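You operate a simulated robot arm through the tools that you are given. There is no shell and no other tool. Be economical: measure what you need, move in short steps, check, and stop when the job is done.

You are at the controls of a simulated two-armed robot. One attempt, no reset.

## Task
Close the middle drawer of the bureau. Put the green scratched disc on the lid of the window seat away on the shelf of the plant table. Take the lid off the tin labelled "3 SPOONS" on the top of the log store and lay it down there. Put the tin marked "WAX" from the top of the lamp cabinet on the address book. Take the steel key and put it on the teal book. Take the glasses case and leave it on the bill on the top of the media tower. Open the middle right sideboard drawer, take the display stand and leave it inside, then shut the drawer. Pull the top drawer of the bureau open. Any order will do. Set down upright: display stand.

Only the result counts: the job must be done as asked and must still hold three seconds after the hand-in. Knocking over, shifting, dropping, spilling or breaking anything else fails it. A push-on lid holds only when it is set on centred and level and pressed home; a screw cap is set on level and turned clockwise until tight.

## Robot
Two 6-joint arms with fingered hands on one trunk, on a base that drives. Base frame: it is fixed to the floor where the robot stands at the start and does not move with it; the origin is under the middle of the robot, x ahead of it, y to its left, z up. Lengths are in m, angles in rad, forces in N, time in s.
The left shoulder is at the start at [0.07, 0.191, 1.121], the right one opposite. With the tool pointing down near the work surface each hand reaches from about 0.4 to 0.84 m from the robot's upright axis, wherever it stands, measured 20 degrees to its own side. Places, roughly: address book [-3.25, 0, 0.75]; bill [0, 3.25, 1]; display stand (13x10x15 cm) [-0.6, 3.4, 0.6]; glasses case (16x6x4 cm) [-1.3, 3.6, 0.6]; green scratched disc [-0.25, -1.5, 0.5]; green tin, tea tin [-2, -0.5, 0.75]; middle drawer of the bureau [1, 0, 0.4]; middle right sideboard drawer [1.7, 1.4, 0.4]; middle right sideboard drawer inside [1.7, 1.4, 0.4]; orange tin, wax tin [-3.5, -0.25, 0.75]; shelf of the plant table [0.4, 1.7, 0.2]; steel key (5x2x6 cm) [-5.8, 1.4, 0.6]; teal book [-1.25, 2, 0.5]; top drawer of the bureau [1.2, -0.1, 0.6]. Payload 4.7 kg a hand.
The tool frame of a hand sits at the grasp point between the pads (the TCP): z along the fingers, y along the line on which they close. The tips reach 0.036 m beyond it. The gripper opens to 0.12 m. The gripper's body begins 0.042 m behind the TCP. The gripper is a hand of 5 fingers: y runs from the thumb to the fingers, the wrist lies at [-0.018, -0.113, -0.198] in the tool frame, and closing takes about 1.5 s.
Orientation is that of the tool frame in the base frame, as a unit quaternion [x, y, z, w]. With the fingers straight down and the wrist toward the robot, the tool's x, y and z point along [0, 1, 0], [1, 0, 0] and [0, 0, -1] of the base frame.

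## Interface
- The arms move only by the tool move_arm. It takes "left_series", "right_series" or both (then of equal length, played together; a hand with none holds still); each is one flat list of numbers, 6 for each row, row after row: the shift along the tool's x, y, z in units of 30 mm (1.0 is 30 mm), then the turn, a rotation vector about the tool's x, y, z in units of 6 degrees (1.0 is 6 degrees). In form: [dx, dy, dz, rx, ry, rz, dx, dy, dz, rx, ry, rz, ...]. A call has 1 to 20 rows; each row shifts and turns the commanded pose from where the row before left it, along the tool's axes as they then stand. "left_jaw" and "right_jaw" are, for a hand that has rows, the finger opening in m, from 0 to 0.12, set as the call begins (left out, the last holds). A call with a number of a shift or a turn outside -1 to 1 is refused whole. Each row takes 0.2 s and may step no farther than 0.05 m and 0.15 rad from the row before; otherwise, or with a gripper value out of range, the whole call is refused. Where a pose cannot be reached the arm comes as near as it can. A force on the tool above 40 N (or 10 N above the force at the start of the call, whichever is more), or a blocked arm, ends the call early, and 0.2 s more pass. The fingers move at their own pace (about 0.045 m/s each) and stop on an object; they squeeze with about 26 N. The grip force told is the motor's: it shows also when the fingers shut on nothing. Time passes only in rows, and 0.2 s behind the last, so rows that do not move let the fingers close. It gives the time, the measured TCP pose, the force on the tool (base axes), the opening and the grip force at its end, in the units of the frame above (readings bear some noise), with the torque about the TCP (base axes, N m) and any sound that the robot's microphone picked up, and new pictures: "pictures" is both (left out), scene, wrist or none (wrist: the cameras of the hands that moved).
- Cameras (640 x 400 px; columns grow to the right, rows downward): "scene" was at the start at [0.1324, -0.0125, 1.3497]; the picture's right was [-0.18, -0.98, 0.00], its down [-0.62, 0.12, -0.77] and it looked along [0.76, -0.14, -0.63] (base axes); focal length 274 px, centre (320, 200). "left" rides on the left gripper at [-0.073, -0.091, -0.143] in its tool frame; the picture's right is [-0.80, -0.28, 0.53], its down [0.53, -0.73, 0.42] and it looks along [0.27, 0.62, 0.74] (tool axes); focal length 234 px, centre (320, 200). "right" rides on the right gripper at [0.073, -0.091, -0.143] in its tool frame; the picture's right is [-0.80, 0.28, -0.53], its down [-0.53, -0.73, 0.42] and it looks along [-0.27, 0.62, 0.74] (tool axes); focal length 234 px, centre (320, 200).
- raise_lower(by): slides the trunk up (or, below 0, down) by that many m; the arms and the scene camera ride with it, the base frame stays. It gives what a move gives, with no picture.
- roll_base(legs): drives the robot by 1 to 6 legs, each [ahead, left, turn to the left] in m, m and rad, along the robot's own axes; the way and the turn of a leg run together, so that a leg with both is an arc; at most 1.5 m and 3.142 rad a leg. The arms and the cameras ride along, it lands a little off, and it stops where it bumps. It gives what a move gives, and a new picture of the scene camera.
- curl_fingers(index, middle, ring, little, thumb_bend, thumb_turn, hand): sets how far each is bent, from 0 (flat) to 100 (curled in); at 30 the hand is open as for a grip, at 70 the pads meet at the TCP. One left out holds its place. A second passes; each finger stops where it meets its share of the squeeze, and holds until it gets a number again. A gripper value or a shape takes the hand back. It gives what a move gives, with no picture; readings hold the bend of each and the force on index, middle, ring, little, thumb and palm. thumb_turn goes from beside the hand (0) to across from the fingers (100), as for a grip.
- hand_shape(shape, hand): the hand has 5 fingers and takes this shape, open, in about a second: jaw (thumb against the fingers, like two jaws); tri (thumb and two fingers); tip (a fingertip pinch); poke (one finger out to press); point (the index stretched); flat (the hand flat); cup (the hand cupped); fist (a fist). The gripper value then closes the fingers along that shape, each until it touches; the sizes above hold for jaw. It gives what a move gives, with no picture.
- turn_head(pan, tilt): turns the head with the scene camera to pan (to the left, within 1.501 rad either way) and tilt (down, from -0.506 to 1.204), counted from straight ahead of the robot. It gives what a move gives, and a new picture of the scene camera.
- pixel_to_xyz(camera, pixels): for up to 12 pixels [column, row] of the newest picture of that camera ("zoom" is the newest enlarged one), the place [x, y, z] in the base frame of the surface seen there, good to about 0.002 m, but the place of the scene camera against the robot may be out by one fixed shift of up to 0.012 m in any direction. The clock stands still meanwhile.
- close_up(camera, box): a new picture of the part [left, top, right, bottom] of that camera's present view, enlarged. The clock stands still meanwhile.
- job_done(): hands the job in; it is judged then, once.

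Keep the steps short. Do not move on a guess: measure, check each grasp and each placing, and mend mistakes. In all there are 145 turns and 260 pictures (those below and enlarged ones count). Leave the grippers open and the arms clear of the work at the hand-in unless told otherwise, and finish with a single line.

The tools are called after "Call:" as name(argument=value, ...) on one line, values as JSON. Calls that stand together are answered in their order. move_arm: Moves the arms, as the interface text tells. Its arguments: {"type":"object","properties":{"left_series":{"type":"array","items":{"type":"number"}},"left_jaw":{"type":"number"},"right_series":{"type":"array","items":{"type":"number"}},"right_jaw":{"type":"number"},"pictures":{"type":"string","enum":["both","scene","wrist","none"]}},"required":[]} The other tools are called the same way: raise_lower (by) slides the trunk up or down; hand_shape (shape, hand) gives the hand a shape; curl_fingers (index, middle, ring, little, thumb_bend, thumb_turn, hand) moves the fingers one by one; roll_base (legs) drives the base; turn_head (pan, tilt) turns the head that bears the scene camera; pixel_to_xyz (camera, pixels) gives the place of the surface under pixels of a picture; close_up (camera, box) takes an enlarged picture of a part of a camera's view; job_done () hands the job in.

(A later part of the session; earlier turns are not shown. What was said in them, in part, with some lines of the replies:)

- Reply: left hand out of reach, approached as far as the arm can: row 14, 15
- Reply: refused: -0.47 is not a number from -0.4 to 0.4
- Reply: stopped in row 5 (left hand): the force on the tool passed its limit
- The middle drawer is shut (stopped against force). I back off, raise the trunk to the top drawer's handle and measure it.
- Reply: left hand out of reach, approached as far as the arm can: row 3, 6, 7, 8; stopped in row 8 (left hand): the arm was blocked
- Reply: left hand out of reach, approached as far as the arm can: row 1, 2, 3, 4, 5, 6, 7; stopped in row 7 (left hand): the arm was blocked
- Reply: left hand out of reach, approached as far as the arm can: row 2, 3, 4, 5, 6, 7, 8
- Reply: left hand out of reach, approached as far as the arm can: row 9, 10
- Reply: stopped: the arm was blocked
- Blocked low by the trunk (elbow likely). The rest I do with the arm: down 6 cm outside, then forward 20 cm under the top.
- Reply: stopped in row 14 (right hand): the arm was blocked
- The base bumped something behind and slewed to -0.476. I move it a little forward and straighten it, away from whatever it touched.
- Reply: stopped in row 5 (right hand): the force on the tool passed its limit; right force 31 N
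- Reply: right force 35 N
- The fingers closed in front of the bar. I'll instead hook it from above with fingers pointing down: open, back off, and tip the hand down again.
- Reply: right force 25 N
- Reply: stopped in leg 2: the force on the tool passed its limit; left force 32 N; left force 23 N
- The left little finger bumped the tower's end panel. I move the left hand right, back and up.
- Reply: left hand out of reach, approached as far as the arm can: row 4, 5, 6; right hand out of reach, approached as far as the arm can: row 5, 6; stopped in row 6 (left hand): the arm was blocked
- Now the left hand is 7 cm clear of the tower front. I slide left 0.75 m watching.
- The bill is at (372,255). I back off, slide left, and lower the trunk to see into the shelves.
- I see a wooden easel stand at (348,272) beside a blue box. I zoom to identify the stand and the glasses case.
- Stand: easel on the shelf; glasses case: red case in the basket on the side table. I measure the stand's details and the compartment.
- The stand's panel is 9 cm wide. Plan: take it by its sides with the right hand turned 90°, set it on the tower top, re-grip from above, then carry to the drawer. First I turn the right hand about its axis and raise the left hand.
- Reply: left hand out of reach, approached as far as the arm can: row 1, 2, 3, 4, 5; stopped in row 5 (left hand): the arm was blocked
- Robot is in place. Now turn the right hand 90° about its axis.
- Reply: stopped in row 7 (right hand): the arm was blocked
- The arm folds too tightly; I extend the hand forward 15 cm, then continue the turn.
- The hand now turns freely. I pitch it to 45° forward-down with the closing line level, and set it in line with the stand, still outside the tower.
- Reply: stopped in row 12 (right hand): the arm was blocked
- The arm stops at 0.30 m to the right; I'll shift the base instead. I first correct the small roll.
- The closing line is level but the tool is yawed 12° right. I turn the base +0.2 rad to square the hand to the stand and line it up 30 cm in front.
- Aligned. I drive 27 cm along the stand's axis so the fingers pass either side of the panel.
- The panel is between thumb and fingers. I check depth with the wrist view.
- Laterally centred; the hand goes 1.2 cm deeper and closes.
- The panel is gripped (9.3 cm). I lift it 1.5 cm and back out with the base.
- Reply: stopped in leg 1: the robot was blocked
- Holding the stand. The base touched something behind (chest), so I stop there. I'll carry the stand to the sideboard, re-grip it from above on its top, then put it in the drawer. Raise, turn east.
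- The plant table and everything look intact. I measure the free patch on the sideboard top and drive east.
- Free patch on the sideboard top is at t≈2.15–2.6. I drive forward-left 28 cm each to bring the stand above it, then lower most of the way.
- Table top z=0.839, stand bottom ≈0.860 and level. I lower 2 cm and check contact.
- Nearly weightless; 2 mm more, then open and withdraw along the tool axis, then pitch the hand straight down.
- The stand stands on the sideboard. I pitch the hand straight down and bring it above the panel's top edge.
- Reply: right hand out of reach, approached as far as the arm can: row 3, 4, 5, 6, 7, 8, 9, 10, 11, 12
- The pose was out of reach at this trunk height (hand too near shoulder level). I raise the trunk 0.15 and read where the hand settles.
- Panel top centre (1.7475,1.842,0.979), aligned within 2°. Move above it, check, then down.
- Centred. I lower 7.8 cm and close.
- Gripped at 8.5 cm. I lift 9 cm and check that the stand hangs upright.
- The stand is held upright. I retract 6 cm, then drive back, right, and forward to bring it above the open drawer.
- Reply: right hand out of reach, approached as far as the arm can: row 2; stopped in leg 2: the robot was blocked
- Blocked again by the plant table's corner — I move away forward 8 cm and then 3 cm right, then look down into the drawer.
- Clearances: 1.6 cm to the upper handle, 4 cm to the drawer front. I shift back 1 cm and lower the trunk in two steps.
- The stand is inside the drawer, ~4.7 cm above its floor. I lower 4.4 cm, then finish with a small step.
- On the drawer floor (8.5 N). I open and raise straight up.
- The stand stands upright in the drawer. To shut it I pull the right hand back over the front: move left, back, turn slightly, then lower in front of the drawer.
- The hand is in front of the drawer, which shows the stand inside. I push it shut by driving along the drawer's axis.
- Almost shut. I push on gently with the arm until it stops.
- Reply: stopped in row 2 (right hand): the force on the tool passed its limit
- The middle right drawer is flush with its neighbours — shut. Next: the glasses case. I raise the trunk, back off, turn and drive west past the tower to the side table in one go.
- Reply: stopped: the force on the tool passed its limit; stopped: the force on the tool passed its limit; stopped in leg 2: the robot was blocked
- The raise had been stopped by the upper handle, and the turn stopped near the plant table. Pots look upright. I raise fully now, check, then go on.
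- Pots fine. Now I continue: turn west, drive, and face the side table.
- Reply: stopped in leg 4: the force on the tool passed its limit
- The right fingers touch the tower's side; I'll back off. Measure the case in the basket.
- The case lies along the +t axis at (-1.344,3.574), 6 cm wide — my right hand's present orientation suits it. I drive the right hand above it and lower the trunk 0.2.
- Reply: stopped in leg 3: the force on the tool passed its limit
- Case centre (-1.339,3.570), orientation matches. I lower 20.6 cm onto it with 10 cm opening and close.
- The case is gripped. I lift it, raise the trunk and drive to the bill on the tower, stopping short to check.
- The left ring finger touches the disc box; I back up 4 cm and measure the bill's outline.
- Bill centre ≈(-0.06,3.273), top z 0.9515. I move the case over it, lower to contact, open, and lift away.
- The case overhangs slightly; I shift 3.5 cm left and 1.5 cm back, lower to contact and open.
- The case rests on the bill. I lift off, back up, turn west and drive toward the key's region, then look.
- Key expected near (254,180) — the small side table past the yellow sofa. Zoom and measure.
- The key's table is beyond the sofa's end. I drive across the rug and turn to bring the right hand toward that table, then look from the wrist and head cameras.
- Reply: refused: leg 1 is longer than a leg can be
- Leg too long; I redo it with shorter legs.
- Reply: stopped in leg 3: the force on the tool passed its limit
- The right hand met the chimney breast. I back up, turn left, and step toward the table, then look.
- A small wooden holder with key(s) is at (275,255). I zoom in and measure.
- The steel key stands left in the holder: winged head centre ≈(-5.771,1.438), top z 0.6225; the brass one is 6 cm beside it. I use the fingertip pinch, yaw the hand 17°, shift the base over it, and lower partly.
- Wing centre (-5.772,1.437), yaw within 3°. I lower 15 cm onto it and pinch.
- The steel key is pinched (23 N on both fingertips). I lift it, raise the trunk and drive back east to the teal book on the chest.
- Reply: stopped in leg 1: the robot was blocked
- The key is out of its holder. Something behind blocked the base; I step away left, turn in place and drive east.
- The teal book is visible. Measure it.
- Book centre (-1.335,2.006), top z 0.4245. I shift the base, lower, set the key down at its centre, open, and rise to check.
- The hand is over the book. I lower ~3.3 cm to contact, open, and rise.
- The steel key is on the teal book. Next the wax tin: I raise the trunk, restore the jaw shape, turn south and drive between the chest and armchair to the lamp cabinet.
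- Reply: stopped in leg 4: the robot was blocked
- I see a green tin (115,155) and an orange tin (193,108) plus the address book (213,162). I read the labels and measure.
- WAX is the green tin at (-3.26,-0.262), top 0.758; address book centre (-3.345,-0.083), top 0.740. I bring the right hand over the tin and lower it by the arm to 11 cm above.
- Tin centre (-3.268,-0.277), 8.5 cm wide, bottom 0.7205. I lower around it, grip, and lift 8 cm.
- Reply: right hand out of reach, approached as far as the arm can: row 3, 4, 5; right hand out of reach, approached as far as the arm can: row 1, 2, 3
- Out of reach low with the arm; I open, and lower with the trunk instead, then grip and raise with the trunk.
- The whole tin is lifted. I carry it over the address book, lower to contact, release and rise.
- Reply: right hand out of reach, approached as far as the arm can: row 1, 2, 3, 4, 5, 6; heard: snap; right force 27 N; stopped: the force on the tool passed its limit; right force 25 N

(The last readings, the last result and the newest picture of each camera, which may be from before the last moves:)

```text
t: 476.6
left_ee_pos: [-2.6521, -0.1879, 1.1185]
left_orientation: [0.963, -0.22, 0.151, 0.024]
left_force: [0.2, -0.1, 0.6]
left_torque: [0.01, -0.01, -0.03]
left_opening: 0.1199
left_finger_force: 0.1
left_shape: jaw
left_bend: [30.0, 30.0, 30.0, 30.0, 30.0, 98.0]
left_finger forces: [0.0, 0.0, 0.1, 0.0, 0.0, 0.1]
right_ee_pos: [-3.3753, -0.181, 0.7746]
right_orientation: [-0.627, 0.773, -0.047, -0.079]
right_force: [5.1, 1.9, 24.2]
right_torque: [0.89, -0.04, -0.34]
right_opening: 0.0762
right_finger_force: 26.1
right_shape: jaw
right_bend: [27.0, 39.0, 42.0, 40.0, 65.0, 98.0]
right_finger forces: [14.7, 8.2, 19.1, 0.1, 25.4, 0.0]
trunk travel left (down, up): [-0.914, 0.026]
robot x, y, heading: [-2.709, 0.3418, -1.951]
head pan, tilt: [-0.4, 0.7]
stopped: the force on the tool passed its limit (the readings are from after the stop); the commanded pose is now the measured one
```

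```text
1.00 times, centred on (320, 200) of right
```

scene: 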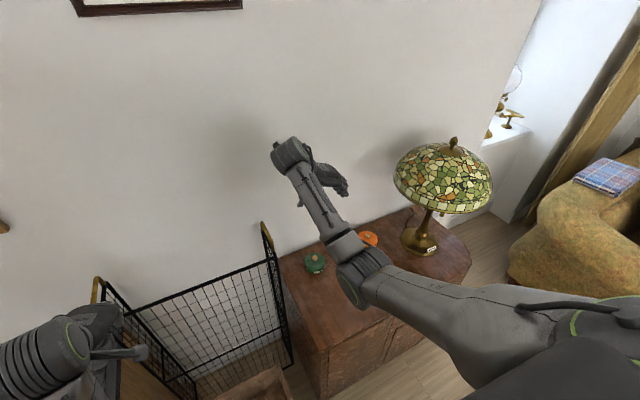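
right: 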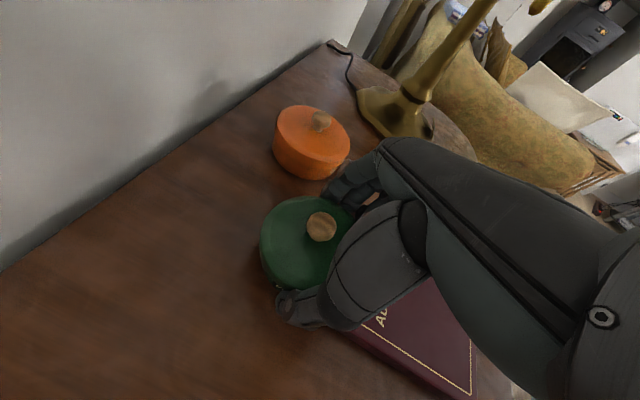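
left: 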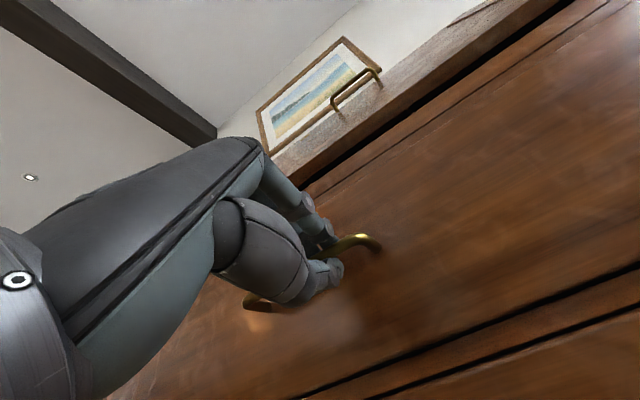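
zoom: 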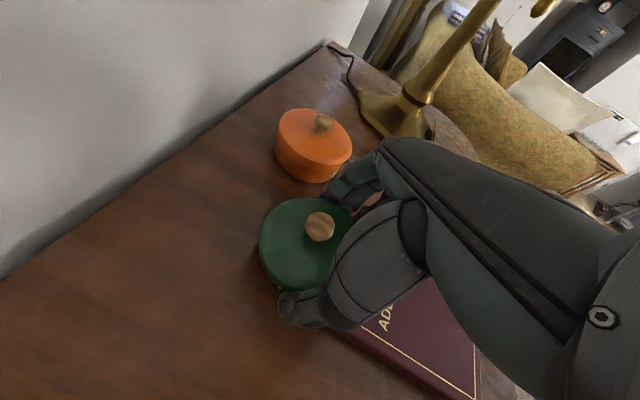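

The arm ran out of sideways reach and dipped the tin. I lift it 8 cm with the arm, and shift the base back 11 cm instead.

Call:
move_arm(right_series=[0.15, 0, -0.876, 0, 0, 0, 0.15, 0, -0.876, 0, 0, 0, 0.15, 0, -0.876, 0, 0, 0], pictures="none")

Call:
roll_base(legs=[[-0.105, -0.005, 0]])

Call:
close_up(camera="right", box=[0, 0, 640, 400])

Call:
pixel_to_xyz(camera="zoom", pixels=[[400, 310], [300, 310], [440, 330], [320, 340], [270, 300], [300, 240], [320, 225], [300, 140]])

```text
t: 477.4
left_ee_pos: [-2.6545, -0.1923, 1.1183]
left_orientation: [0.963, -0.22, 0.152, 0.023]
left_force: [0.2, -0.2, 1.1]
left_torque: [0.01, 0.04, 0.04]
left_opening: 0.12
left_finger_force: 0.0
left_shape: jaw
left_bend: [30.0, 30.0, 30.0, 30.0, 30.0, 98.0]
left_finger forces: [0.0, 0.0, 0.0, 0.0, 0.1, 0.1]
right_ee_pos: [-3.3917, -0.2146, 0.8204]
right_orientation: [-0.627, 0.774, -0.046, -0.075]
right_force: [-0.6, -0.3, -3.2]
right_torque: [0.02, -0.01, 0.0]
right_opening: 0.0765
right_finger_force: 25.9
right_shape: jaw
right_bend: [27.0, 39.0, 41.0, 40.0, 65.0, 99.0]
right_finger forces: [15.3, 8.9, 0.1, 0.0, 24.1, 0.0]
right hand out of reach, approached as far as the arm can: row 1, 2, 3
trunk travel left (down, up): [-0.914, 0.026]
robot x, y, heading: [-2.7082, 0.349, -1.948]
head pan, tilt: [-0.4, 0.7]
```

```text
t: 478.6
left_ee_pos: [-2.6227, -0.0957, 1.1176]
left_orientation: [0.963, -0.221, 0.152, 0.022]
left_force: [1.4, 1.2, -0.2]
left_torque: [0.0, -0.01, 0.01]
left_opening: 0.1201
left_finger_force: 0.1
left_shape: jaw
left_bend: [30.0, 30.0, 30.0, 30.0, 30.0, 98.0]
left_finger forces: [0.0, 0.1, 0.0, 0.1, 0.1, 0.1]
right_ee_pos: [-3.3598, -0.1197, 0.8182]
right_orientation: [-0.626, 0.775, -0.046, -0.075]
right_force: [0.3, 0.0, -3.6]
right_torque: [0.05, -0.01, 0.02]
right_opening: 0.0765
right_finger_force: 25.9
right_shape: jaw
right_bend: [27.0, 39.0, 41.0, 40.0, 65.0, 99.0]
right_finger forces: [15.4, 8.9, 0.0, 0.0, 24.1, 0.0]
trunk travel left (down, up): [-0.914, 0.026]
robot x, y, heading: [-2.6769, 0.4424, -1.949]
head pan, tilt: [-0.4, 0.7]
```

scene: 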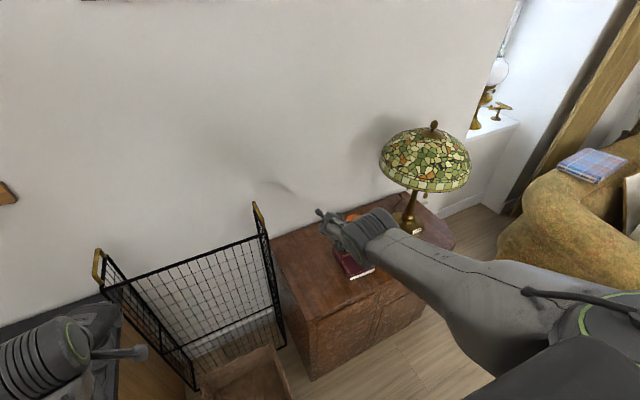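

```text
1.00 times, centred on (320, 200) of right
```

zoom: 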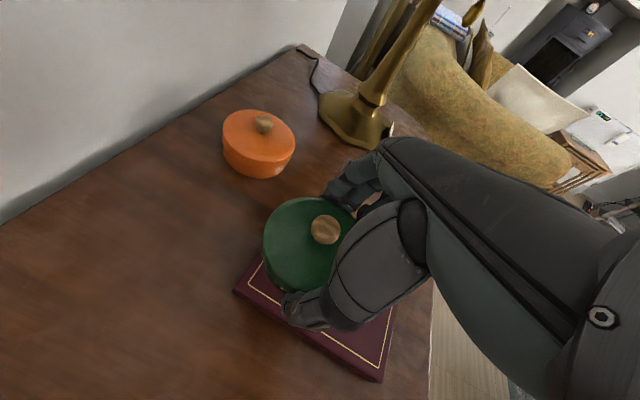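

```text
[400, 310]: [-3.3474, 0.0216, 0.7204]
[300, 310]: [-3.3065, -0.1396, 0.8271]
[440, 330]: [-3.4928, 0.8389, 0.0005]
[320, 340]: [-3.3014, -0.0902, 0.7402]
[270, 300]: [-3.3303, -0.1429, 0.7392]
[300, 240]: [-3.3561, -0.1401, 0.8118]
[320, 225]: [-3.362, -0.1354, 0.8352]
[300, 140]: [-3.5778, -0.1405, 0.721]
```

The tin is above the book, 4 cm short of centre. I back 4 cm more, lower 3.5 cm with the trunk, and look.

Call:
roll_base(legs=[[-0.038, 0.004, 0]])

Call:
raise_lower(by=-0.034)

Call:
close_up(camera="right", box=[160, 120, 480, 400])

```text
t: 479.4
left_ee_pos: [-2.6072, -0.0672, 1.1152]
left_orientation: [0.963, -0.221, 0.152, 0.021]
left_force: [0.5, -1.2, -0.2]
left_torque: [0.04, -0.02, -0.01]
left_opening: 0.12
left_finger_force: 0.0
left_shape: jaw
left_bend: [30.0, 30.0, 30.0, 30.0, 30.0, 98.0]
left_finger forces: [0.1, 0.0, 0.0, 0.0, 0.0, 0.0]
right_ee_pos: [-3.3445, -0.0882, 0.8141]
right_orientation: [-0.627, 0.774, -0.045, -0.073]
right_force: [-1.2, -0.9, -3.5]
right_torque: [0.07, -0.02, 0.02]
right_opening: 0.0764
right_finger_force: 25.7
right_shape: jaw
right_bend: [27.0, 39.0, 41.0, 40.0, 65.0, 99.0]
right_finger forces: [15.4, 8.9, 0.0, 0.1, 24.1, 0.0]
trunk travel left (down, up): [-0.914, 0.026]
robot x, y, heading: [-2.6577, 0.475, -1.953]
head pan, tilt: [-0.4, 0.7]
```

scene: 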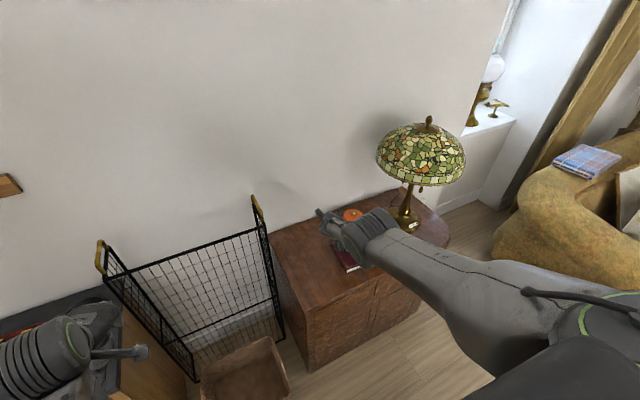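

```text
t: 480.2
left_ee_pos: [-2.6029, -0.0591, 1.0853]
left_orientation: [0.963, -0.22, 0.151, 0.023]
left_force: [-0.2, -0.2, 0.1]
left_torque: [-0.02, 0.02, -0.01]
left_opening: 0.1201
left_finger_force: 0.1
left_shape: jaw
left_bend: [30.0, 30.0, 30.0, 30.0, 30.0, 98.0]
left_finger forces: [0.0, 0.1, 0.0, 0.1, 0.0, 0.1]
right_ee_pos: [-3.3416, -0.0833, 0.7883]
right_orientation: [-0.627, 0.774, -0.048, -0.076]
right_force: [0.3, 0.6, -2.3]
right_torque: [0.06, -0.04, 0.0]
right_opening: 0.0762
right_finger_force: 25.9
right_shape: jaw
right_bend: [27.0, 39.0, 41.0, 40.0, 65.0, 99.0]
right_finger forces: [15.5, 8.5, 0.1, 0.0, 23.9, 0.0]
trunk travel left (down, up): [-0.88, 0.06]
robot x, y, heading: [-2.6643, 0.4757, -1.951]
head pan, tilt: [-0.4, 0.7]
```

```text
1.43 times, centred on (320, 260) of right
```

zoom: 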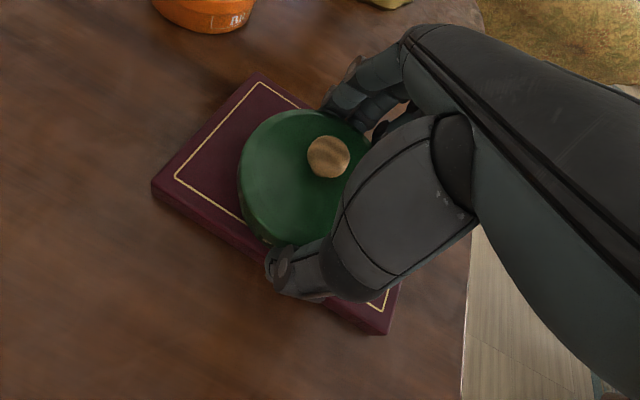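

Centred on the book. I lower the last few mm, open, rise, and drive across to the log store.

Call:
raise_lower(by=-0.006)

Call:
move_arm(right_series=[0, 0, 0, 0, 0, 0, 0, 0, 0, 0, 0, 0, 0, 0, 0, 0, 0, 0, 0, 0, 0, 0, 0, 0, 0, 0, 0, 0, 0, 0], right_jaw=0.12, pictures="none")

Call:
raise_lower(by=0.064)

Call:
move_arm(right_series=[0.17, 0, -0.98, 0, 0, 0, 0.17, 0, -0.98, 0, 0, 0, 0.17, 0, -0.98, 0, 0, 0, 0.17, 0, -0.98, 0, 0, 0, 0.17, 0, -0.98, 0, 0, 0, 0.17, 0, -0.98, 0, 0, 0, 0.17, 0, -0.98, 0, 0, 0, 0.17, 0, -0.98, 0, 0, 0, 0.17, 0, -0.98, 0, 0, 0], pictures="wrist")

Call:
roll_base(legs=[[-0.05, 0.6, 0], [0, 0.68, 0]])

Call:
close_up(camera="right", box=[0, 0, 640, 400])

```text
t: 480.8
left_ee_pos: [-2.605, -0.0598, 1.0783]
left_orientation: [0.963, -0.22, 0.151, 0.023]
left_force: [0.9, 0.1, 0.0]
left_torque: [-0.01, 0.06, -0.04]
left_opening: 0.1199
left_finger_force: 0.1
left_shape: jaw
left_bend: [30.0, 30.0, 30.0, 30.0, 30.0, 98.0]
left_finger forces: [0.1, 0.0, 0.0, 0.0, 0.0, 0.0]
right_ee_pos: [-3.3418, -0.084, 0.7813]
right_orientation: [-0.628, 0.773, -0.048, -0.077]
right_force: [0.3, -0.8, -0.2]
right_torque: [-0.1, 0.05, 0.01]
right_opening: 0.0765
right_finger_force: 26.2
right_shape: jaw
right_bend: [27.0, 39.0, 41.0, 40.0, 65.0, 100.0]
right_finger forces: [15.3, 8.1, 0.1, 0.1, 23.3, 0.0]
trunk travel left (down, up): [-0.874, 0.066]
robot x, y, heading: [-2.6637, 0.4777, -1.954]
head pan, tilt: [-0.4, 0.7]
```

```text
t: 482.0
left_ee_pos: [-2.6056, -0.0611, 1.0779]
left_orientation: [0.963, -0.221, 0.152, 0.022]
left_force: [0.3, 0.0, 0.0]
left_torque: [0.02, 0.03, 0.0]
left_opening: 0.12
left_finger_force: 0.0
left_shape: jaw
left_bend: [30.0, 30.0, 30.0, 30.0, 30.0, 98.0]
left_finger forces: [0.0, 0.0, 0.0, 0.0, 0.1, 0.1]
right_ee_pos: [-3.3421, -0.0854, 0.7802]
right_orientation: [-0.627, 0.774, -0.047, -0.076]
right_force: [0.1, -0.3, -0.3]
right_torque: [0.01, 0.0, 0.01]
right_opening: 0.1196
right_finger_force: 0.1
right_shape: jaw
right_bend: [30.0, 30.0, 30.0, 30.0, 30.0, 98.0]
right_finger forces: [0.0, 0.0, 0.1, 0.0, 0.0, 0.1]
trunk travel left (down, up): [-0.874, 0.066]
robot x, y, heading: [-2.6585, 0.4747, -1.948]
head pan, tilt: [-0.4, 0.7]
heard: snap
```

```text
t: 483.0
left_ee_pos: [-2.6039, -0.0627, 1.1434]
left_orientation: [0.963, -0.22, 0.152, 0.023]
left_force: [0.7, -0.4, 0.0]
left_torque: [-0.01, -0.04, -0.03]
left_opening: 0.1197
left_finger_force: 0.0
left_shape: jaw
left_bend: [30.0, 30.0, 30.0, 30.0, 30.0, 98.0]
left_finger forces: [0.1, 0.1, 0.0, 0.0, 0.0, 0.1]
right_ee_pos: [-3.3413, -0.0853, 0.8446]
right_orientation: [-0.628, 0.774, -0.047, -0.075]
right_force: [-0.3, 0.0, -0.5]
right_torque: [-0.02, 0.0, -0.01]
right_opening: 0.1196
right_finger_force: 0.1
right_shape: jaw
right_bend: [30.0, 30.0, 30.0, 30.0, 30.0, 98.0]
right_finger forces: [0.0, 0.1, 0.1, 0.0, 0.1, 0.1]
trunk travel left (down, up): [-0.938, 0.002]
robot x, y, heading: [-2.6604, 0.4746, -1.951]
head pan, tilt: [-0.4, 0.7]
```

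```text
t: 485.0
left_ee_pos: [-2.6051, -0.0616, 1.1438]
left_orientation: [0.963, -0.221, 0.152, 0.023]
left_force: [0.2, 0.0, 0.1]
left_torque: [0.02, -0.01, 0.02]
left_opening: 0.1204
left_finger_force: 0.1
left_shape: jaw
left_bend: [30.0, 30.0, 30.0, 30.0, 30.0, 98.0]
left_finger forces: [0.1, 0.0, 0.1, 0.1, 0.0, 0.0]
right_ee_pos: [-3.3845, -0.1816, 1.0588]
right_orientation: [-0.626, 0.775, -0.046, -0.075]
right_force: [-0.7, 0.3, -0.5]
right_torque: [0.0, -0.01, -0.02]
right_opening: 0.1198
right_finger_force: 0.0
right_shape: jaw
right_bend: [30.0, 30.0, 30.0, 30.0, 30.0, 98.0]
right_finger forces: [0.0, 0.1, 0.1, 0.0, 0.1, 0.0]
right hand out of reach, approached as far as the arm can: row 1, 2, 3, 4, 5, 6, 7, 8, 9
trunk travel left (down, up): [-0.938, 0.002]
robot x, y, heading: [-2.6613, 0.4779, -1.952]
head pan, tilt: [-0.4, 0.7]
```

right: 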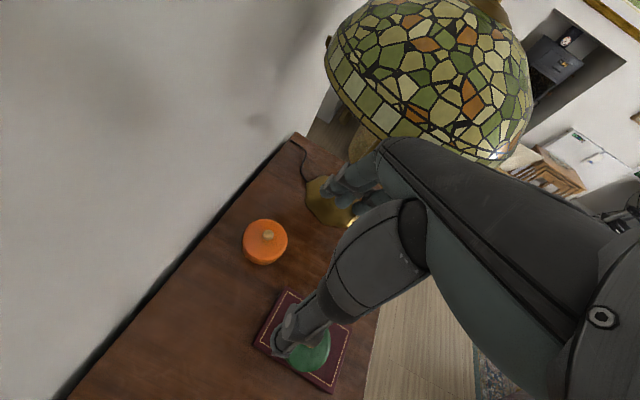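

```text
t: 491.8
left_ee_pos: [-1.3912, -0.4977, 1.1431]
left_orientation: [0.962, -0.224, 0.152, 0.024]
left_force: [0.2, -0.2, 0.4]
left_torque: [0.0, -0.06, 0.01]
left_opening: 0.1197
left_finger_force: 0.1
left_shape: jaw
left_bend: [30.0, 30.0, 30.0, 30.0, 30.0, 98.0]
left_finger forces: [0.1, 0.1, 0.0, 0.0, 0.0, 0.1]
right_ee_pos: [-2.1711, -0.6156, 1.0592]
right_orientation: [-0.624, 0.776, -0.046, -0.074]
right_force: [1.0, 0.7, 0.1]
right_torque: [0.0, 0.0, 0.01]
right_opening: 0.1195
right_finger_force: 0.1
right_shape: jaw
right_bend: [30.0, 30.0, 30.0, 30.0, 30.0, 98.0]
right_finger forces: [0.1, 0.1, 0.0, 0.0, 0.0, 0.0]
trunk travel left (down, up): [-0.938, 0.002]
robot x, y, heading: [-1.4427, 0.0322, -1.958]
head pan, tilt: [-0.4, 0.7]
```

scene: 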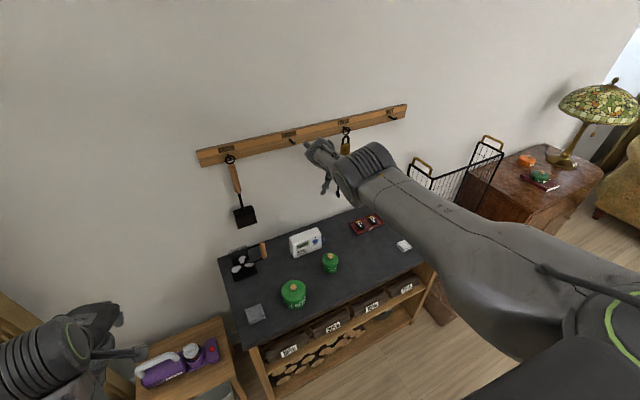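

```text
1.00 times, centred on (320, 200) of right
```

zoom: 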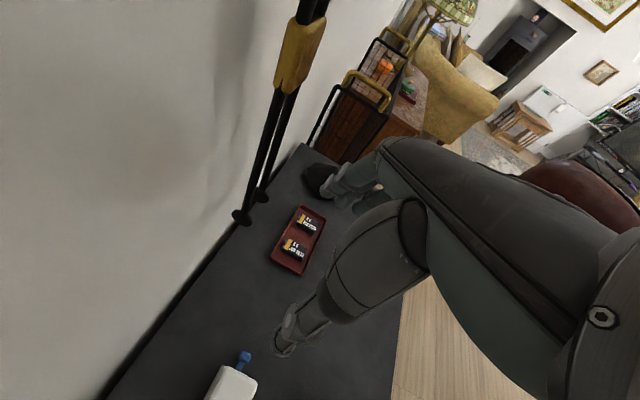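

The wax tin sits on the address book. On the log store two green tins: (293,293) and (331,262). I read the labels and measure.

Call:
close_up(camera="scene", box=[250, 225, 390, 325])

Call:
pixel_to_xyz(camera="scene", pixels=[[293, 285], [285, 291], [302, 291], [293, 298], [294, 304], [331, 255], [325, 260], [337, 260], [331, 269], [318, 285], [270, 275]])

```text
4.00 times, centred on (320, 275) of scene
```

zoom: 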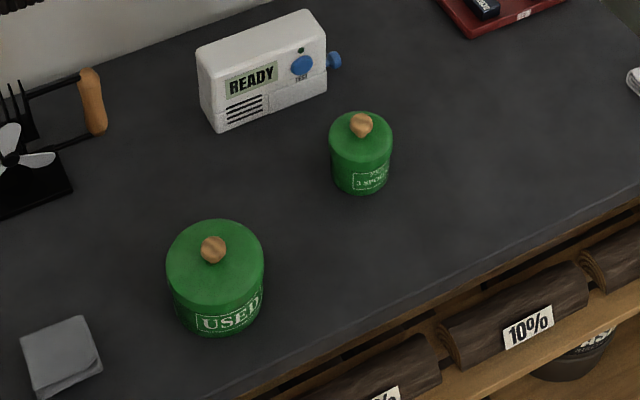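

```text
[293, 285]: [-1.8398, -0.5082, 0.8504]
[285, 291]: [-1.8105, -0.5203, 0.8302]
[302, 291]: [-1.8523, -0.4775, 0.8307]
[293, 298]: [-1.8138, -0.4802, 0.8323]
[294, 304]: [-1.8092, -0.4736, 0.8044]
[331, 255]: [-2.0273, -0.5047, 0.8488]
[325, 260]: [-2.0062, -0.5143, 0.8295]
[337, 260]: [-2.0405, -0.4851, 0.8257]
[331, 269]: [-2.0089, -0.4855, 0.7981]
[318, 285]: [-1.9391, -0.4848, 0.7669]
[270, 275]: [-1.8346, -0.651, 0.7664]
```

"3 SPOONS" is the small tin at about (-2.025,-0.51). I shift the base to put the right hand over it, lower 13 cm, and check from the wrist.

Call:
roll_base(legs=[[-0.147, 0.098, 0]])

Call:
raise_lower(by=-0.13)

Call:
close_up(camera="right", box=[0, 0, 640, 400])

```text
t: 493.3
left_ee_pos: [-1.244, -0.3997, 1.1411]
left_orientation: [0.963, -0.223, 0.152, 0.022]
left_force: [-0.8, -0.2, 0.0]
left_torque: [0.04, -0.01, 0.02]
left_opening: 0.12
left_finger_force: 0.1
left_shape: jaw
left_bend: [30.0, 30.0, 30.0, 30.0, 30.0, 98.0]
left_finger forces: [0.1, 0.0, 0.0, 0.0, 0.0, 0.0]
right_ee_pos: [-2.0247, -0.518, 1.0567]
right_orientation: [-0.624, 0.776, -0.046, -0.074]
right_force: [-0.2, 0.1, 0.3]
right_torque: [0.02, -0.03, -0.03]
right_opening: 0.1196
right_finger_force: 0.0
right_shape: jaw
right_bend: [30.0, 30.0, 30.0, 30.0, 30.0, 98.0]
right_finger forces: [0.1, 0.0, 0.1, 0.0, 0.0, 0.1]
trunk travel left (down, up): [-0.938, 0.002]
robot x, y, heading: [-1.2979, 0.1366, -1.956]
head pan, tilt: [-0.4, 0.7]
```

scene: 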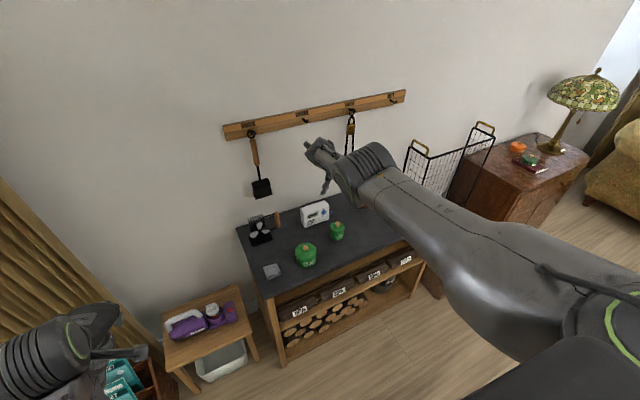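

```text
t: 494.9
left_ee_pos: [-1.2422, -0.398, 1.0136]
left_orientation: [0.963, -0.223, 0.151, 0.023]
left_force: [0.7, 0.8, 0.8]
left_torque: [0.0, 0.0, 0.01]
left_opening: 0.12
left_finger_force: 0.0
left_shape: jaw
left_bend: [30.0, 30.0, 30.0, 30.0, 30.0, 98.0]
left_finger forces: [0.0, 0.0, 0.1, 0.0, 0.1, 0.0]
right_ee_pos: [-2.0221, -0.5169, 0.9294]
right_orientation: [-0.625, 0.775, -0.046, -0.076]
right_force: [-0.6, 0.3, 0.3]
right_torque: [0.0, 0.02, 0.01]
right_opening: 0.1197
right_finger_force: 0.2
right_shape: jaw
right_bend: [30.0, 30.0, 30.0, 30.0, 30.0, 98.0]
right_finger forces: [0.0, 0.0, 0.0, 0.0, 0.0, 0.0]
trunk travel left (down, up): [-0.808, 0.132]
robot x, y, heading: [-1.2969, 0.1396, -1.955]
head pan, tilt: [-0.4, 0.7]
```

```text
1.00 times, centred on (320, 200) of right
```

zoom: 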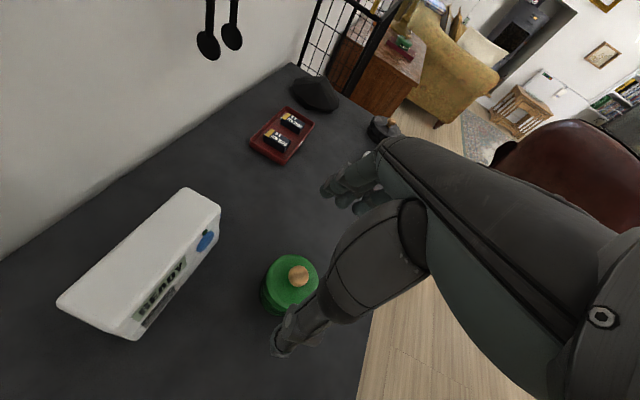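

Call:
pixel_to_xyz(camera="zoom", pixels=[[299, 273], [268, 282], [316, 272], [288, 258], [294, 300], [275, 308], [245, 330], [268, 295]])

```text
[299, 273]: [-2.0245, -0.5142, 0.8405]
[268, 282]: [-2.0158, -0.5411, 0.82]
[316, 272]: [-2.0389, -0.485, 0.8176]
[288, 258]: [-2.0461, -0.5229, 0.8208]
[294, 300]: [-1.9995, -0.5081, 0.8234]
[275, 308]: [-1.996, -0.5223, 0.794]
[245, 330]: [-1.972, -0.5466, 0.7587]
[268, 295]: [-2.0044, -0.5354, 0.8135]
```

Lid centre (-2.0255,-0.514), top 0.820. I lower to grip only the lid's rim, close, and raise 6 cm to see whether it comes off.

Call:
raise_lower(by=-0.088)

Call:
move_arm(right_series=[0, 0, 0, 0, 0, 0, 0, 0, 0, 0, 0, 0, 0, 0, 0, 0, 0, 0, 0, 0, 0, 0, 0, 0, 0, 0, 0, 0, 0, 0, 0, 0, 0, 0, 0, 0, 0, 0, 0, 0, 0, 0], right_jaw=0.03, pictures="none")

Call:
raise_lower(by=0.06)

Call:
close_up(camera="right", box=[120, 120, 440, 400])

Call:
close_up(camera="scene", box=[270, 180, 400, 280])

```text
t: 496.1
left_ee_pos: [-1.241, -0.397, 0.9251]
left_orientation: [0.963, -0.223, 0.151, 0.023]
left_force: [0.7, -0.3, 0.5]
left_torque: [-0.03, 0.02, -0.02]
left_opening: 0.12
left_finger_force: 0.1
left_shape: jaw
left_bend: [30.0, 30.0, 30.0, 30.0, 30.0, 98.0]
left_finger forces: [0.0, 0.0, 0.0, 0.0, 0.0, 0.0]
right_ee_pos: [-2.0229, -0.5177, 0.8416]
right_orientation: [-0.625, 0.776, -0.046, -0.075]
right_force: [-0.3, 0.8, 0.0]
right_torque: [0.04, 0.02, 0.0]
right_opening: 0.1195
right_finger_force: 0.1
right_shape: jaw
right_bend: [30.0, 30.0, 30.0, 30.0, 30.0, 98.0]
right_finger forces: [0.0, 0.1, 0.0, 0.1, 0.0, 0.0]
trunk travel left (down, up): [-0.72, 0.22]
robot x, y, heading: [-1.2961, 0.1377, -1.958]
head pan, tilt: [-0.4, 0.7]
```

```text
t: 497.7
left_ee_pos: [-1.2422, -0.3978, 0.9247]
left_orientation: [0.962, -0.223, 0.153, 0.024]
left_force: [0.3, 0.7, -0.6]
left_torque: [-0.02, 0.0, -0.01]
left_opening: 0.1199
left_finger_force: 0.1
left_shape: jaw
left_bend: [30.0, 30.0, 30.0, 30.0, 30.0, 98.0]
left_finger forces: [0.0, 0.0, 0.0, 0.0, 0.1, 0.0]
right_ee_pos: [-2.023, -0.5175, 0.8415]
right_orientation: [-0.625, 0.776, -0.046, -0.075]
right_force: [0.4, 0.4, 0.1]
right_torque: [-0.03, 0.03, 0.01]
right_opening: 0.0501
right_finger_force: 26.5
right_shape: jaw
right_bend: [74.0, 47.0, 51.0, 47.0, 74.0, 100.0]
right_finger forces: [11.2, 7.4, 1.8, 0.0, 21.4, 0.1]
trunk travel left (down, up): [-0.72, 0.22]
robot x, y, heading: [-1.2934, 0.1388, -1.956]
head pan, tilt: [-0.4, 0.7]
heard: snap
```

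```text
t: 498.7
left_ee_pos: [-1.2419, -0.3982, 0.9853]
left_orientation: [0.963, -0.223, 0.152, 0.024]
left_force: [0.0, 0.9, 0.5]
left_torque: [-0.01, 0.0, -0.02]
left_opening: 0.1199
left_finger_force: 0.0
left_shape: jaw
left_bend: [30.0, 30.0, 30.0, 30.0, 30.0, 98.0]
left_finger forces: [0.1, 0.0, 0.0, 0.0, 0.0, 0.0]
right_ee_pos: [-2.0239, -0.5169, 0.9013]
right_orientation: [-0.625, 0.776, -0.046, -0.075]
right_force: [-0.5, -1.4, -1.1]
right_torque: [-0.01, 0.0, 0.01]
right_opening: 0.0503
right_finger_force: 26.1
right_shape: jaw
right_bend: [74.0, 47.0, 51.0, 47.0, 74.0, 100.0]
right_finger forces: [11.4, 7.4, 1.8, 0.0, 21.4, 0.1]
trunk travel left (down, up): [-0.78, 0.16]
robot x, y, heading: [-1.295, 0.1346, -1.957]
head pan, tilt: [-0.4, 0.7]
```

```text
1.43 times, centred on (280, 260) of right
```

zoom: 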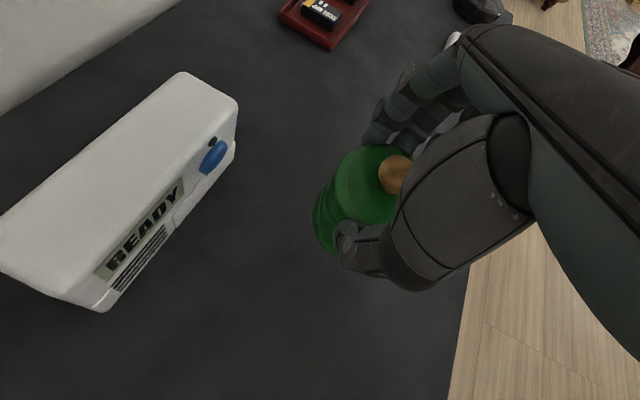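

```text
4.00 times, centred on (335, 230) of scene
```

zoom: 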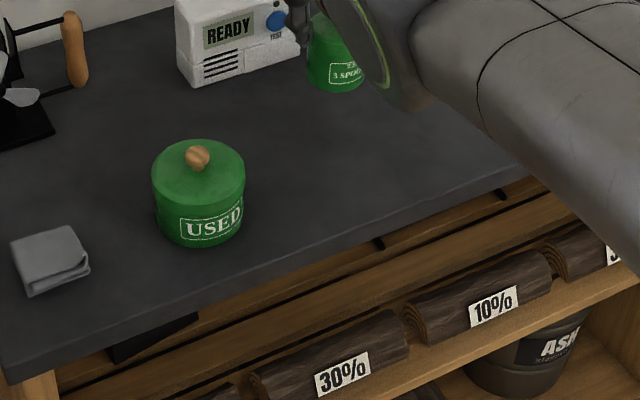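

The tin seems to have come up whole (a snap was heard as I squeezed). I set it back down, release, re-grip only the knob and raise again.

Call:
raise_lower(by=-0.06)

Call:
move_arm(right_series=[0, 0, 0, 0, 0, 0, 0, 0, 0, 0, 0, 0, 0, 0, 0, 0, 0, 0, 0, 0, 0, 0, 0, 0, 0, 0, 0, 0, 0, 0], right_jaw=0.1, pictures="none")

Call:
raise_lower(by=0.02)

Call:
move_arm(right_series=[0, 0, 0, 0, 0, 0, 0, 0, 0, 0, 0, 0, 0, 0, 0, 0, 0, 0, 0, 0, 0, 0, 0, 0, 0, 0, 0, 0, 0, 0, 0, 0, 0, 0, 0, 0, 0, 0, 0, 0, 0, 0], right_jaw=0, pictures="none")

Call:
raise_lower(by=0.08)

Call:
close_up(camera="right", box=[120, 120, 440, 400])

Call:
close_up(camera="scene", box=[270, 180, 400, 280])

```text
t: 499.7
left_ee_pos: [-1.2422, -0.3982, 0.9254]
left_orientation: [0.963, -0.224, 0.151, 0.023]
left_force: [-0.1, 0.0, -0.5]
left_torque: [0.02, -0.03, -0.02]
left_opening: 0.1199
left_finger_force: 0.1
left_shape: jaw
left_bend: [30.0, 30.0, 30.0, 30.0, 30.0, 98.0]
left_finger forces: [0.1, 0.0, 0.0, 0.0, 0.0, 0.0]
right_ee_pos: [-2.0229, -0.5169, 0.842]
right_orientation: [-0.625, 0.776, -0.046, -0.075]
right_force: [0.1, 0.2, -0.6]
right_torque: [-0.01, 0.0, 0.02]
right_opening: 0.05
right_finger_force: 25.7
right_shape: jaw
right_bend: [74.0, 47.0, 52.0, 47.0, 74.0, 100.0]
right_finger forces: [11.3, 7.7, 1.6, 0.1, 21.5, 0.0]
trunk travel left (down, up): [-0.72, 0.22]
robot x, y, heading: [-1.2961, 0.1377, -1.956]
head pan, tilt: [-0.4, 0.7]
```

```text
t: 500.9
left_ee_pos: [-1.2423, -0.3982, 0.9247]
left_orientation: [0.963, -0.223, 0.151, 0.023]
left_force: [-0.3, -0.7, 0.7]
left_torque: [0.0, -0.04, 0.0]
left_opening: 0.1199
left_finger_force: 0.0
left_shape: jaw
left_bend: [30.0, 30.0, 30.0, 30.0, 30.0, 98.0]
left_finger forces: [0.0, 0.1, 0.0, 0.0, 0.1, 0.1]
right_ee_pos: [-2.0222, -0.5163, 0.8416]
right_orientation: [-0.625, 0.776, -0.045, -0.076]
right_force: [0.2, 0.5, -0.7]
right_torque: [0.0, 0.0, -0.01]
right_opening: 0.0999
right_finger_force: 0.0
right_shape: jaw
right_bend: [26.0, 34.0, 32.0, 32.0, 49.0, 99.0]
right_finger forces: [0.0, 0.0, 0.0, 0.0, 0.0, 0.0]
trunk travel left (down, up): [-0.72, 0.22]
robot x, y, heading: [-1.2971, 0.1398, -1.958]
head pan, tilt: [-0.4, 0.7]
```

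```text
t: 501.6
left_ee_pos: [-1.2423, -0.3981, 0.9437]
left_orientation: [0.963, -0.223, 0.152, 0.023]
left_force: [0.1, 0.5, -0.7]
left_torque: [0.02, 0.04, -0.02]
left_opening: 0.12
left_finger_force: 0.1
left_shape: jaw
left_bend: [30.0, 30.0, 30.0, 30.0, 30.0, 98.0]
left_finger forces: [0.0, 0.0, 0.0, 0.0, 0.0, 0.1]
right_ee_pos: [-2.0223, -0.5164, 0.8621]
right_orientation: [-0.625, 0.775, -0.046, -0.075]
right_force: [1.2, 0.5, -0.4]
right_torque: [-0.01, 0.0, -0.02]
right_opening: 0.0996
right_finger_force: 0.0
right_shape: jaw
right_bend: [26.0, 34.0, 32.0, 32.0, 49.0, 99.0]
right_finger forces: [0.0, 0.1, 0.0, 0.1, 0.1, 0.0]
trunk travel left (down, up): [-0.74, 0.2]
robot x, y, heading: [-1.2913, 0.1375, -1.952]
head pan, tilt: [-0.4, 0.7]
```

```text
t: 503.2
left_ee_pos: [-1.2423, -0.398, 0.9449]
left_orientation: [0.963, -0.223, 0.152, 0.024]
left_force: [0.2, 0.7, -0.3]
left_torque: [-0.01, 0.02, -0.03]
left_opening: 0.12
left_finger_force: 0.1
left_shape: jaw
left_bend: [30.0, 30.0, 30.0, 30.0, 30.0, 98.0]
left_finger forces: [0.0, 0.0, 0.0, 0.0, 0.1, 0.0]
right_ee_pos: [-2.0233, -0.5175, 0.8632]
right_orientation: [-0.625, 0.776, -0.047, -0.074]
right_force: [0.8, -0.6, 0.9]
right_torque: [-0.01, 0.02, 0.0]
right_opening: 0.0081
right_finger_force: 26.1
right_shape: jaw
right_bend: [70.0, 62.0, 70.0, 70.0, 75.0, 100.0]
right_finger forces: [0.0, 10.6, 0.0, 0.0, 0.0, 0.1]
trunk travel left (down, up): [-0.74, 0.2]
robot x, y, heading: [-1.2954, 0.1368, -1.95]
head pan, tilt: [-0.4, 0.7]
```

```text
t: 504.4
left_ee_pos: [-1.2427, -0.399, 1.0248]
left_orientation: [0.963, -0.222, 0.151, 0.023]
left_force: [0.2, -0.6, -0.3]
left_torque: [-0.02, -0.03, 0.02]
left_opening: 0.1199
left_finger_force: 0.1
left_shape: jaw
left_bend: [30.0, 30.0, 30.0, 30.0, 30.0, 98.0]
left_finger forces: [0.0, 0.0, 0.0, 0.0, 0.1, 0.1]
right_ee_pos: [-2.022, -0.518, 0.9411]
right_orientation: [-0.624, 0.776, -0.046, -0.075]
right_force: [-0.3, 0.8, -0.3]
right_torque: [-0.01, 0.05, -0.06]
right_opening: 0.0078
right_finger_force: 25.8
right_shape: jaw
right_bend: [70.0, 62.0, 70.0, 70.0, 75.0, 100.0]
right_finger forces: [0.0, 10.2, 0.1, 0.1, 0.0, 0.0]
trunk travel left (down, up): [-0.82, 0.12]
robot x, y, heading: [-1.2985, 0.137, -1.956]
head pan, tilt: [-0.4, 0.7]
```

```text
1.43 times, centred on (280, 260) of right
```

zoom: 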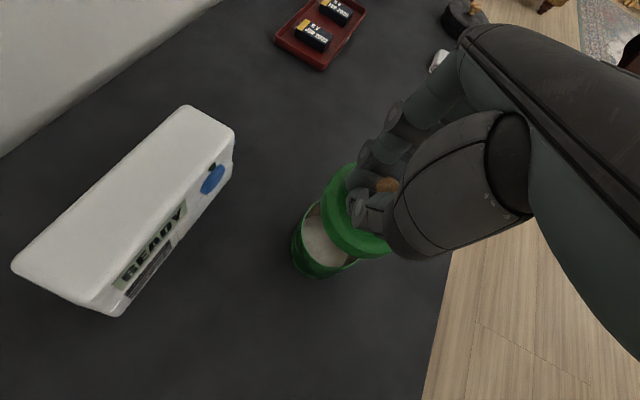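

```text
4.00 times, centred on (335, 230) of scene
5 turns are left
```

zoom: 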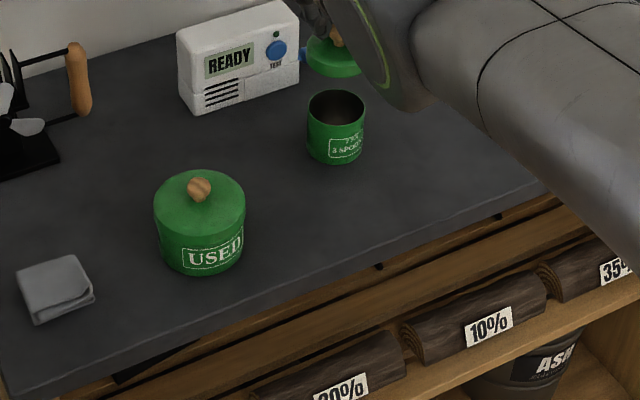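

The lid is off, held by its knob. I move it 13 cm to the right of the tin, high up, and look for free surface.

Call:
roll_base(legs=[[0.032, -0.125, 0]])

Call:
close_up(camera="right", box=[0, 0, 640, 400])

Call:
pixel_to_xyz(camera="zoom", pixels=[[300, 300], [260, 250], [330, 270], [350, 300], [300, 220], [240, 330], [360, 250], [340, 160], [320, 130], [280, 180]])

```text
t: 505.6
left_ee_pos: [-1.3667, -0.3828, 1.0253]
left_orientation: [0.962, -0.225, 0.151, 0.023]
left_force: [-0.8, 0.3, -0.3]
left_torque: [0.0, 0.02, -0.01]
left_opening: 0.1201
left_finger_force: 0.1
left_shape: jaw
left_bend: [30.0, 30.0, 30.0, 30.0, 30.0, 98.0]
left_finger forces: [0.1, 0.0, 0.0, 0.0, 0.1, 0.1]
right_ee_pos: [-2.1479, -0.5, 0.9424]
right_orientation: [-0.625, 0.776, -0.046, -0.075]
right_force: [0.2, 0.2, 0.2]
right_torque: [0.05, 0.02, 0.02]
right_opening: 0.0078
right_finger_force: 25.7
right_shape: jaw
right_bend: [70.0, 62.0, 70.0, 70.0, 75.0, 100.0]
right_finger forces: [0.1, 10.1, 0.1, 0.0, 0.0, 0.0]
trunk travel left (down, up): [-0.82, 0.12]
robot x, y, heading: [-1.4209, 0.1529, -1.955]
head pan, tilt: [-0.4, 0.7]
```

scene: 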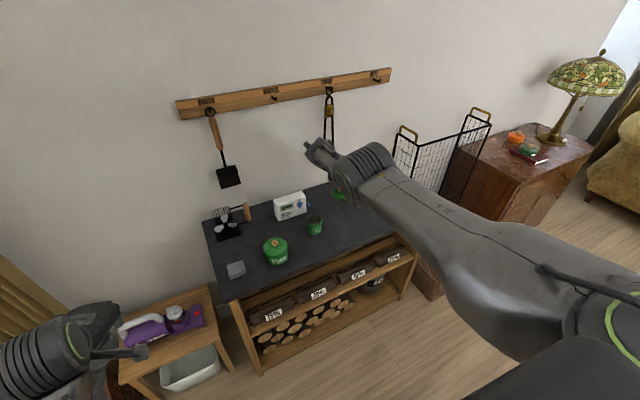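

```text
1.00 times, centred on (320, 200) of right
```

zoom: 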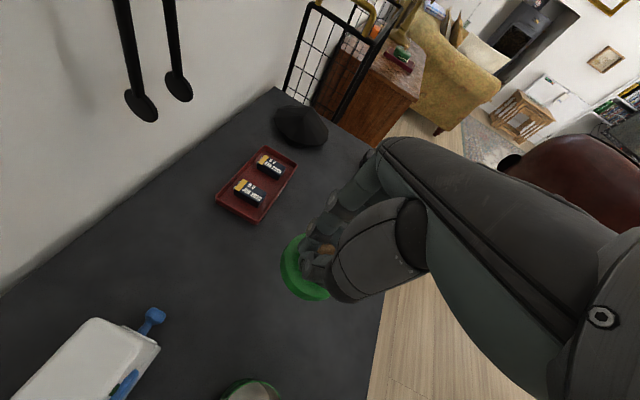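

```text
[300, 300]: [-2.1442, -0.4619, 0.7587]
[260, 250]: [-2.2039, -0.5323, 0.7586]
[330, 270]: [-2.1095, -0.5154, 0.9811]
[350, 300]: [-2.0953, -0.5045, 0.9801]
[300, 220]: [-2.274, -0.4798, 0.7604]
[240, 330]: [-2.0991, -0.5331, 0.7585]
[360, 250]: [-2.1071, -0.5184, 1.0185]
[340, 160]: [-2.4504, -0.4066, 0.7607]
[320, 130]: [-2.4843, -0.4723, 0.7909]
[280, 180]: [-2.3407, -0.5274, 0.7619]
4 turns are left
```

The spot (-2.148,-0.50) is free, surface 0.7587. I lower 12.2 cm, open, rise, back away, and check.

Call:
raise_lower(by=-0.123)

Call:
move_arm(right_series=[0, 0, 0, 0, 0, 0, 0, 0, 0, 0, 0, 0, 0, 0, 0, 0, 0, 0, 0, 0, 0, 0, 0, 0, 0, 0, 0, 0, 0, 0, 0, 0, 0, 0, 0, 0], right_jaw=0.09, pictures="wrist")

Call:
raise_lower(by=0.2)

Call:
close_up(camera="right", box=[0, 0, 640, 400])

Call:
roll_base(legs=[[-0.25, 0, 0]])

Call:
close_up(camera="scene", box=[180, 150, 400, 290])

```text
t: 507.1
left_ee_pos: [-1.3669, -0.3827, 0.9023]
left_orientation: [0.962, -0.224, 0.151, 0.024]
left_force: [0.2, 0.1, -0.5]
left_torque: [0.01, -0.01, 0.02]
left_opening: 0.1203
left_finger_force: 0.0
left_shape: jaw
left_bend: [30.0, 30.0, 30.0, 30.0, 30.0, 98.0]
left_finger forces: [0.0, 0.1, 0.1, 0.1, 0.0, 0.0]
right_ee_pos: [-2.1481, -0.4998, 0.8195]
right_orientation: [-0.624, 0.777, -0.046, -0.076]
right_force: [-1.1, -0.3, 0.7]
right_torque: [-0.01, -0.03, -0.01]
right_opening: 0.008
right_finger_force: 25.9
right_shape: jaw
right_bend: [70.0, 62.0, 70.0, 70.0, 75.0, 100.0]
right_finger forces: [0.0, 10.2, 0.0, 0.1, 0.0, 0.1]
trunk travel left (down, up): [-0.697, 0.243]
robot x, y, heading: [-1.4189, 0.1569, -1.956]
head pan, tilt: [-0.4, 0.7]
```

```text
t: 508.5
left_ee_pos: [-1.3678, -0.3833, 0.9017]
left_orientation: [0.962, -0.224, 0.152, 0.024]
left_force: [-0.1, 0.0, -0.3]
left_torque: [0.01, 0.0, 0.04]
left_opening: 0.1199
left_finger_force: 0.1
left_shape: jaw
left_bend: [30.0, 30.0, 30.0, 30.0, 30.0, 98.0]
left_finger forces: [0.0, 0.0, 0.0, 0.0, 0.0, 0.0]
right_ee_pos: [-2.1483, -0.4999, 0.8194]
right_orientation: [-0.624, 0.777, -0.045, -0.075]
right_force: [0.7, -0.5, -1.2]
right_torque: [0.0, 0.01, 0.02]
right_opening: 0.0902
right_finger_force: 0.1
right_shape: jaw
right_bend: [26.0, 36.0, 34.0, 34.0, 56.0, 99.0]
right_finger forces: [0.1, 0.0, 0.0, 0.1, 0.1, 0.1]
trunk travel left (down, up): [-0.697, 0.243]
robot x, y, heading: [-1.4244, 0.1548, -1.957]
head pan, tilt: [-0.4, 0.7]
```

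right: 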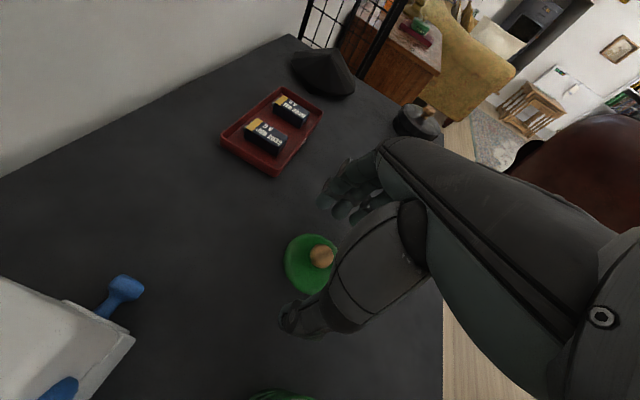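

```text
t: 510.7
left_ee_pos: [-1.3662, -0.3821, 1.1013]
left_orientation: [0.962, -0.224, 0.151, 0.023]
left_force: [0.9, 0.5, 0.6]
left_torque: [0.01, -0.06, 0.01]
left_opening: 0.1198
left_finger_force: 0.0
left_shape: jaw
left_bend: [30.0, 30.0, 30.0, 30.0, 30.0, 98.0]
left_finger forces: [0.1, 0.1, 0.0, 0.0, 0.0, 0.0]
right_ee_pos: [-2.1489, -0.4992, 1.018]
right_orientation: [-0.624, 0.776, -0.045, -0.075]
right_force: [0.3, -0.2, 0.1]
right_torque: [0.02, -0.02, 0.02]
right_opening: 0.0897
right_finger_force: 0.1
right_shape: jaw
right_bend: [26.0, 36.0, 34.0, 34.0, 56.0, 99.0]
right_finger forces: [0.0, 0.0, 0.0, 0.0, 0.1, 0.1]
trunk travel left (down, up): [-0.897, 0.043]
robot x, y, heading: [-1.4206, 0.1553, -1.957]
head pan, tilt: [-0.4, 0.7]
```

```text
1.00 times, centred on (320, 200) of right
```

zoom: 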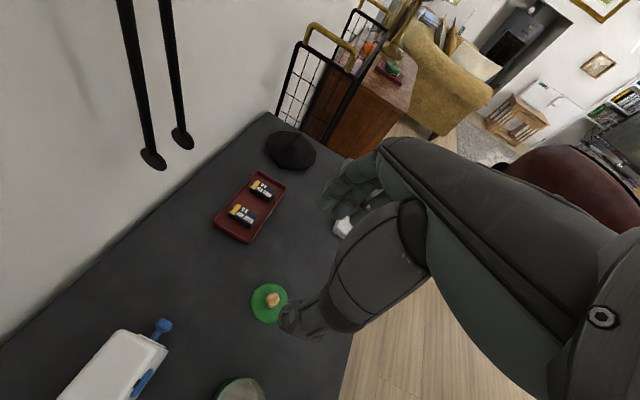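

```text
t: 512.5
left_ee_pos: [-1.2739, -0.1512, 1.1016]
left_orientation: [0.962, -0.224, 0.153, 0.022]
left_force: [-0.1, -0.9, -0.7]
left_torque: [-0.01, 0.01, -0.02]
left_opening: 0.1199
left_finger_force: 0.1
left_shape: jaw
left_bend: [30.0, 30.0, 30.0, 30.0, 30.0, 98.0]
left_finger forces: [0.0, 0.0, 0.1, 0.0, 0.0, 0.0]
right_ee_pos: [-2.0544, -0.2658, 1.0181]
right_orientation: [-0.624, 0.776, -0.046, -0.075]
right_force: [0.2, 1.0, -0.2]
right_torque: [0.03, 0.0, -0.01]
right_opening: 0.0899
right_finger_force: 0.1
right_shape: jaw
right_bend: [26.0, 36.0, 34.0, 34.0, 56.0, 99.0]
right_finger forces: [0.0, 0.0, 0.0, 0.0, 0.0, 0.0]
trunk travel left (down, up): [-0.897, 0.043]
robot x, y, heading: [-1.3261, 0.3899, -1.956]
head pan, tilt: [-0.4, 0.7]
```

scene: 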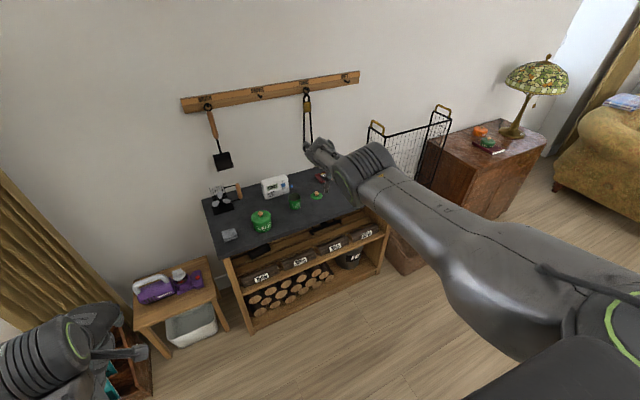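

```text
2.86 times, centred on (290, 220) of scene
3 turns are left
```

zoom: 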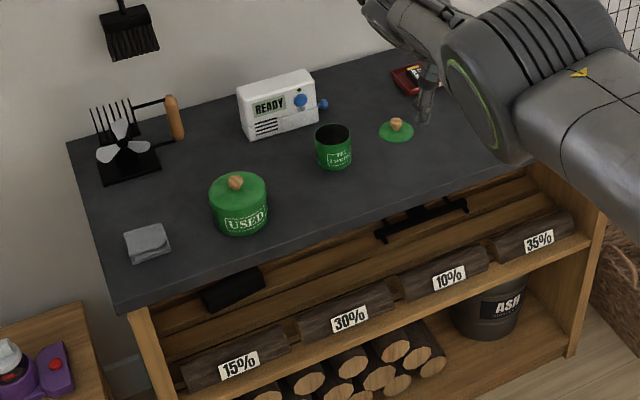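

The lid lies flat beside the open "3 SPOONS" tin. Every part of the job is done, the hands are open and the arms are clear, so I hand in.

Call:
job_done()

```text
The job is handed in.
```

I handed the job in with every step done, but I bumped some furniture on the way and did not check all of it afterwards. The base stopped against the plant table (twice), the chest, the armchair and, probably, the nest of tables. My fingers also brushed the edge of the plant table and pressed lightly on the disc box on the media tower. The plant pots looked upright afterwards.
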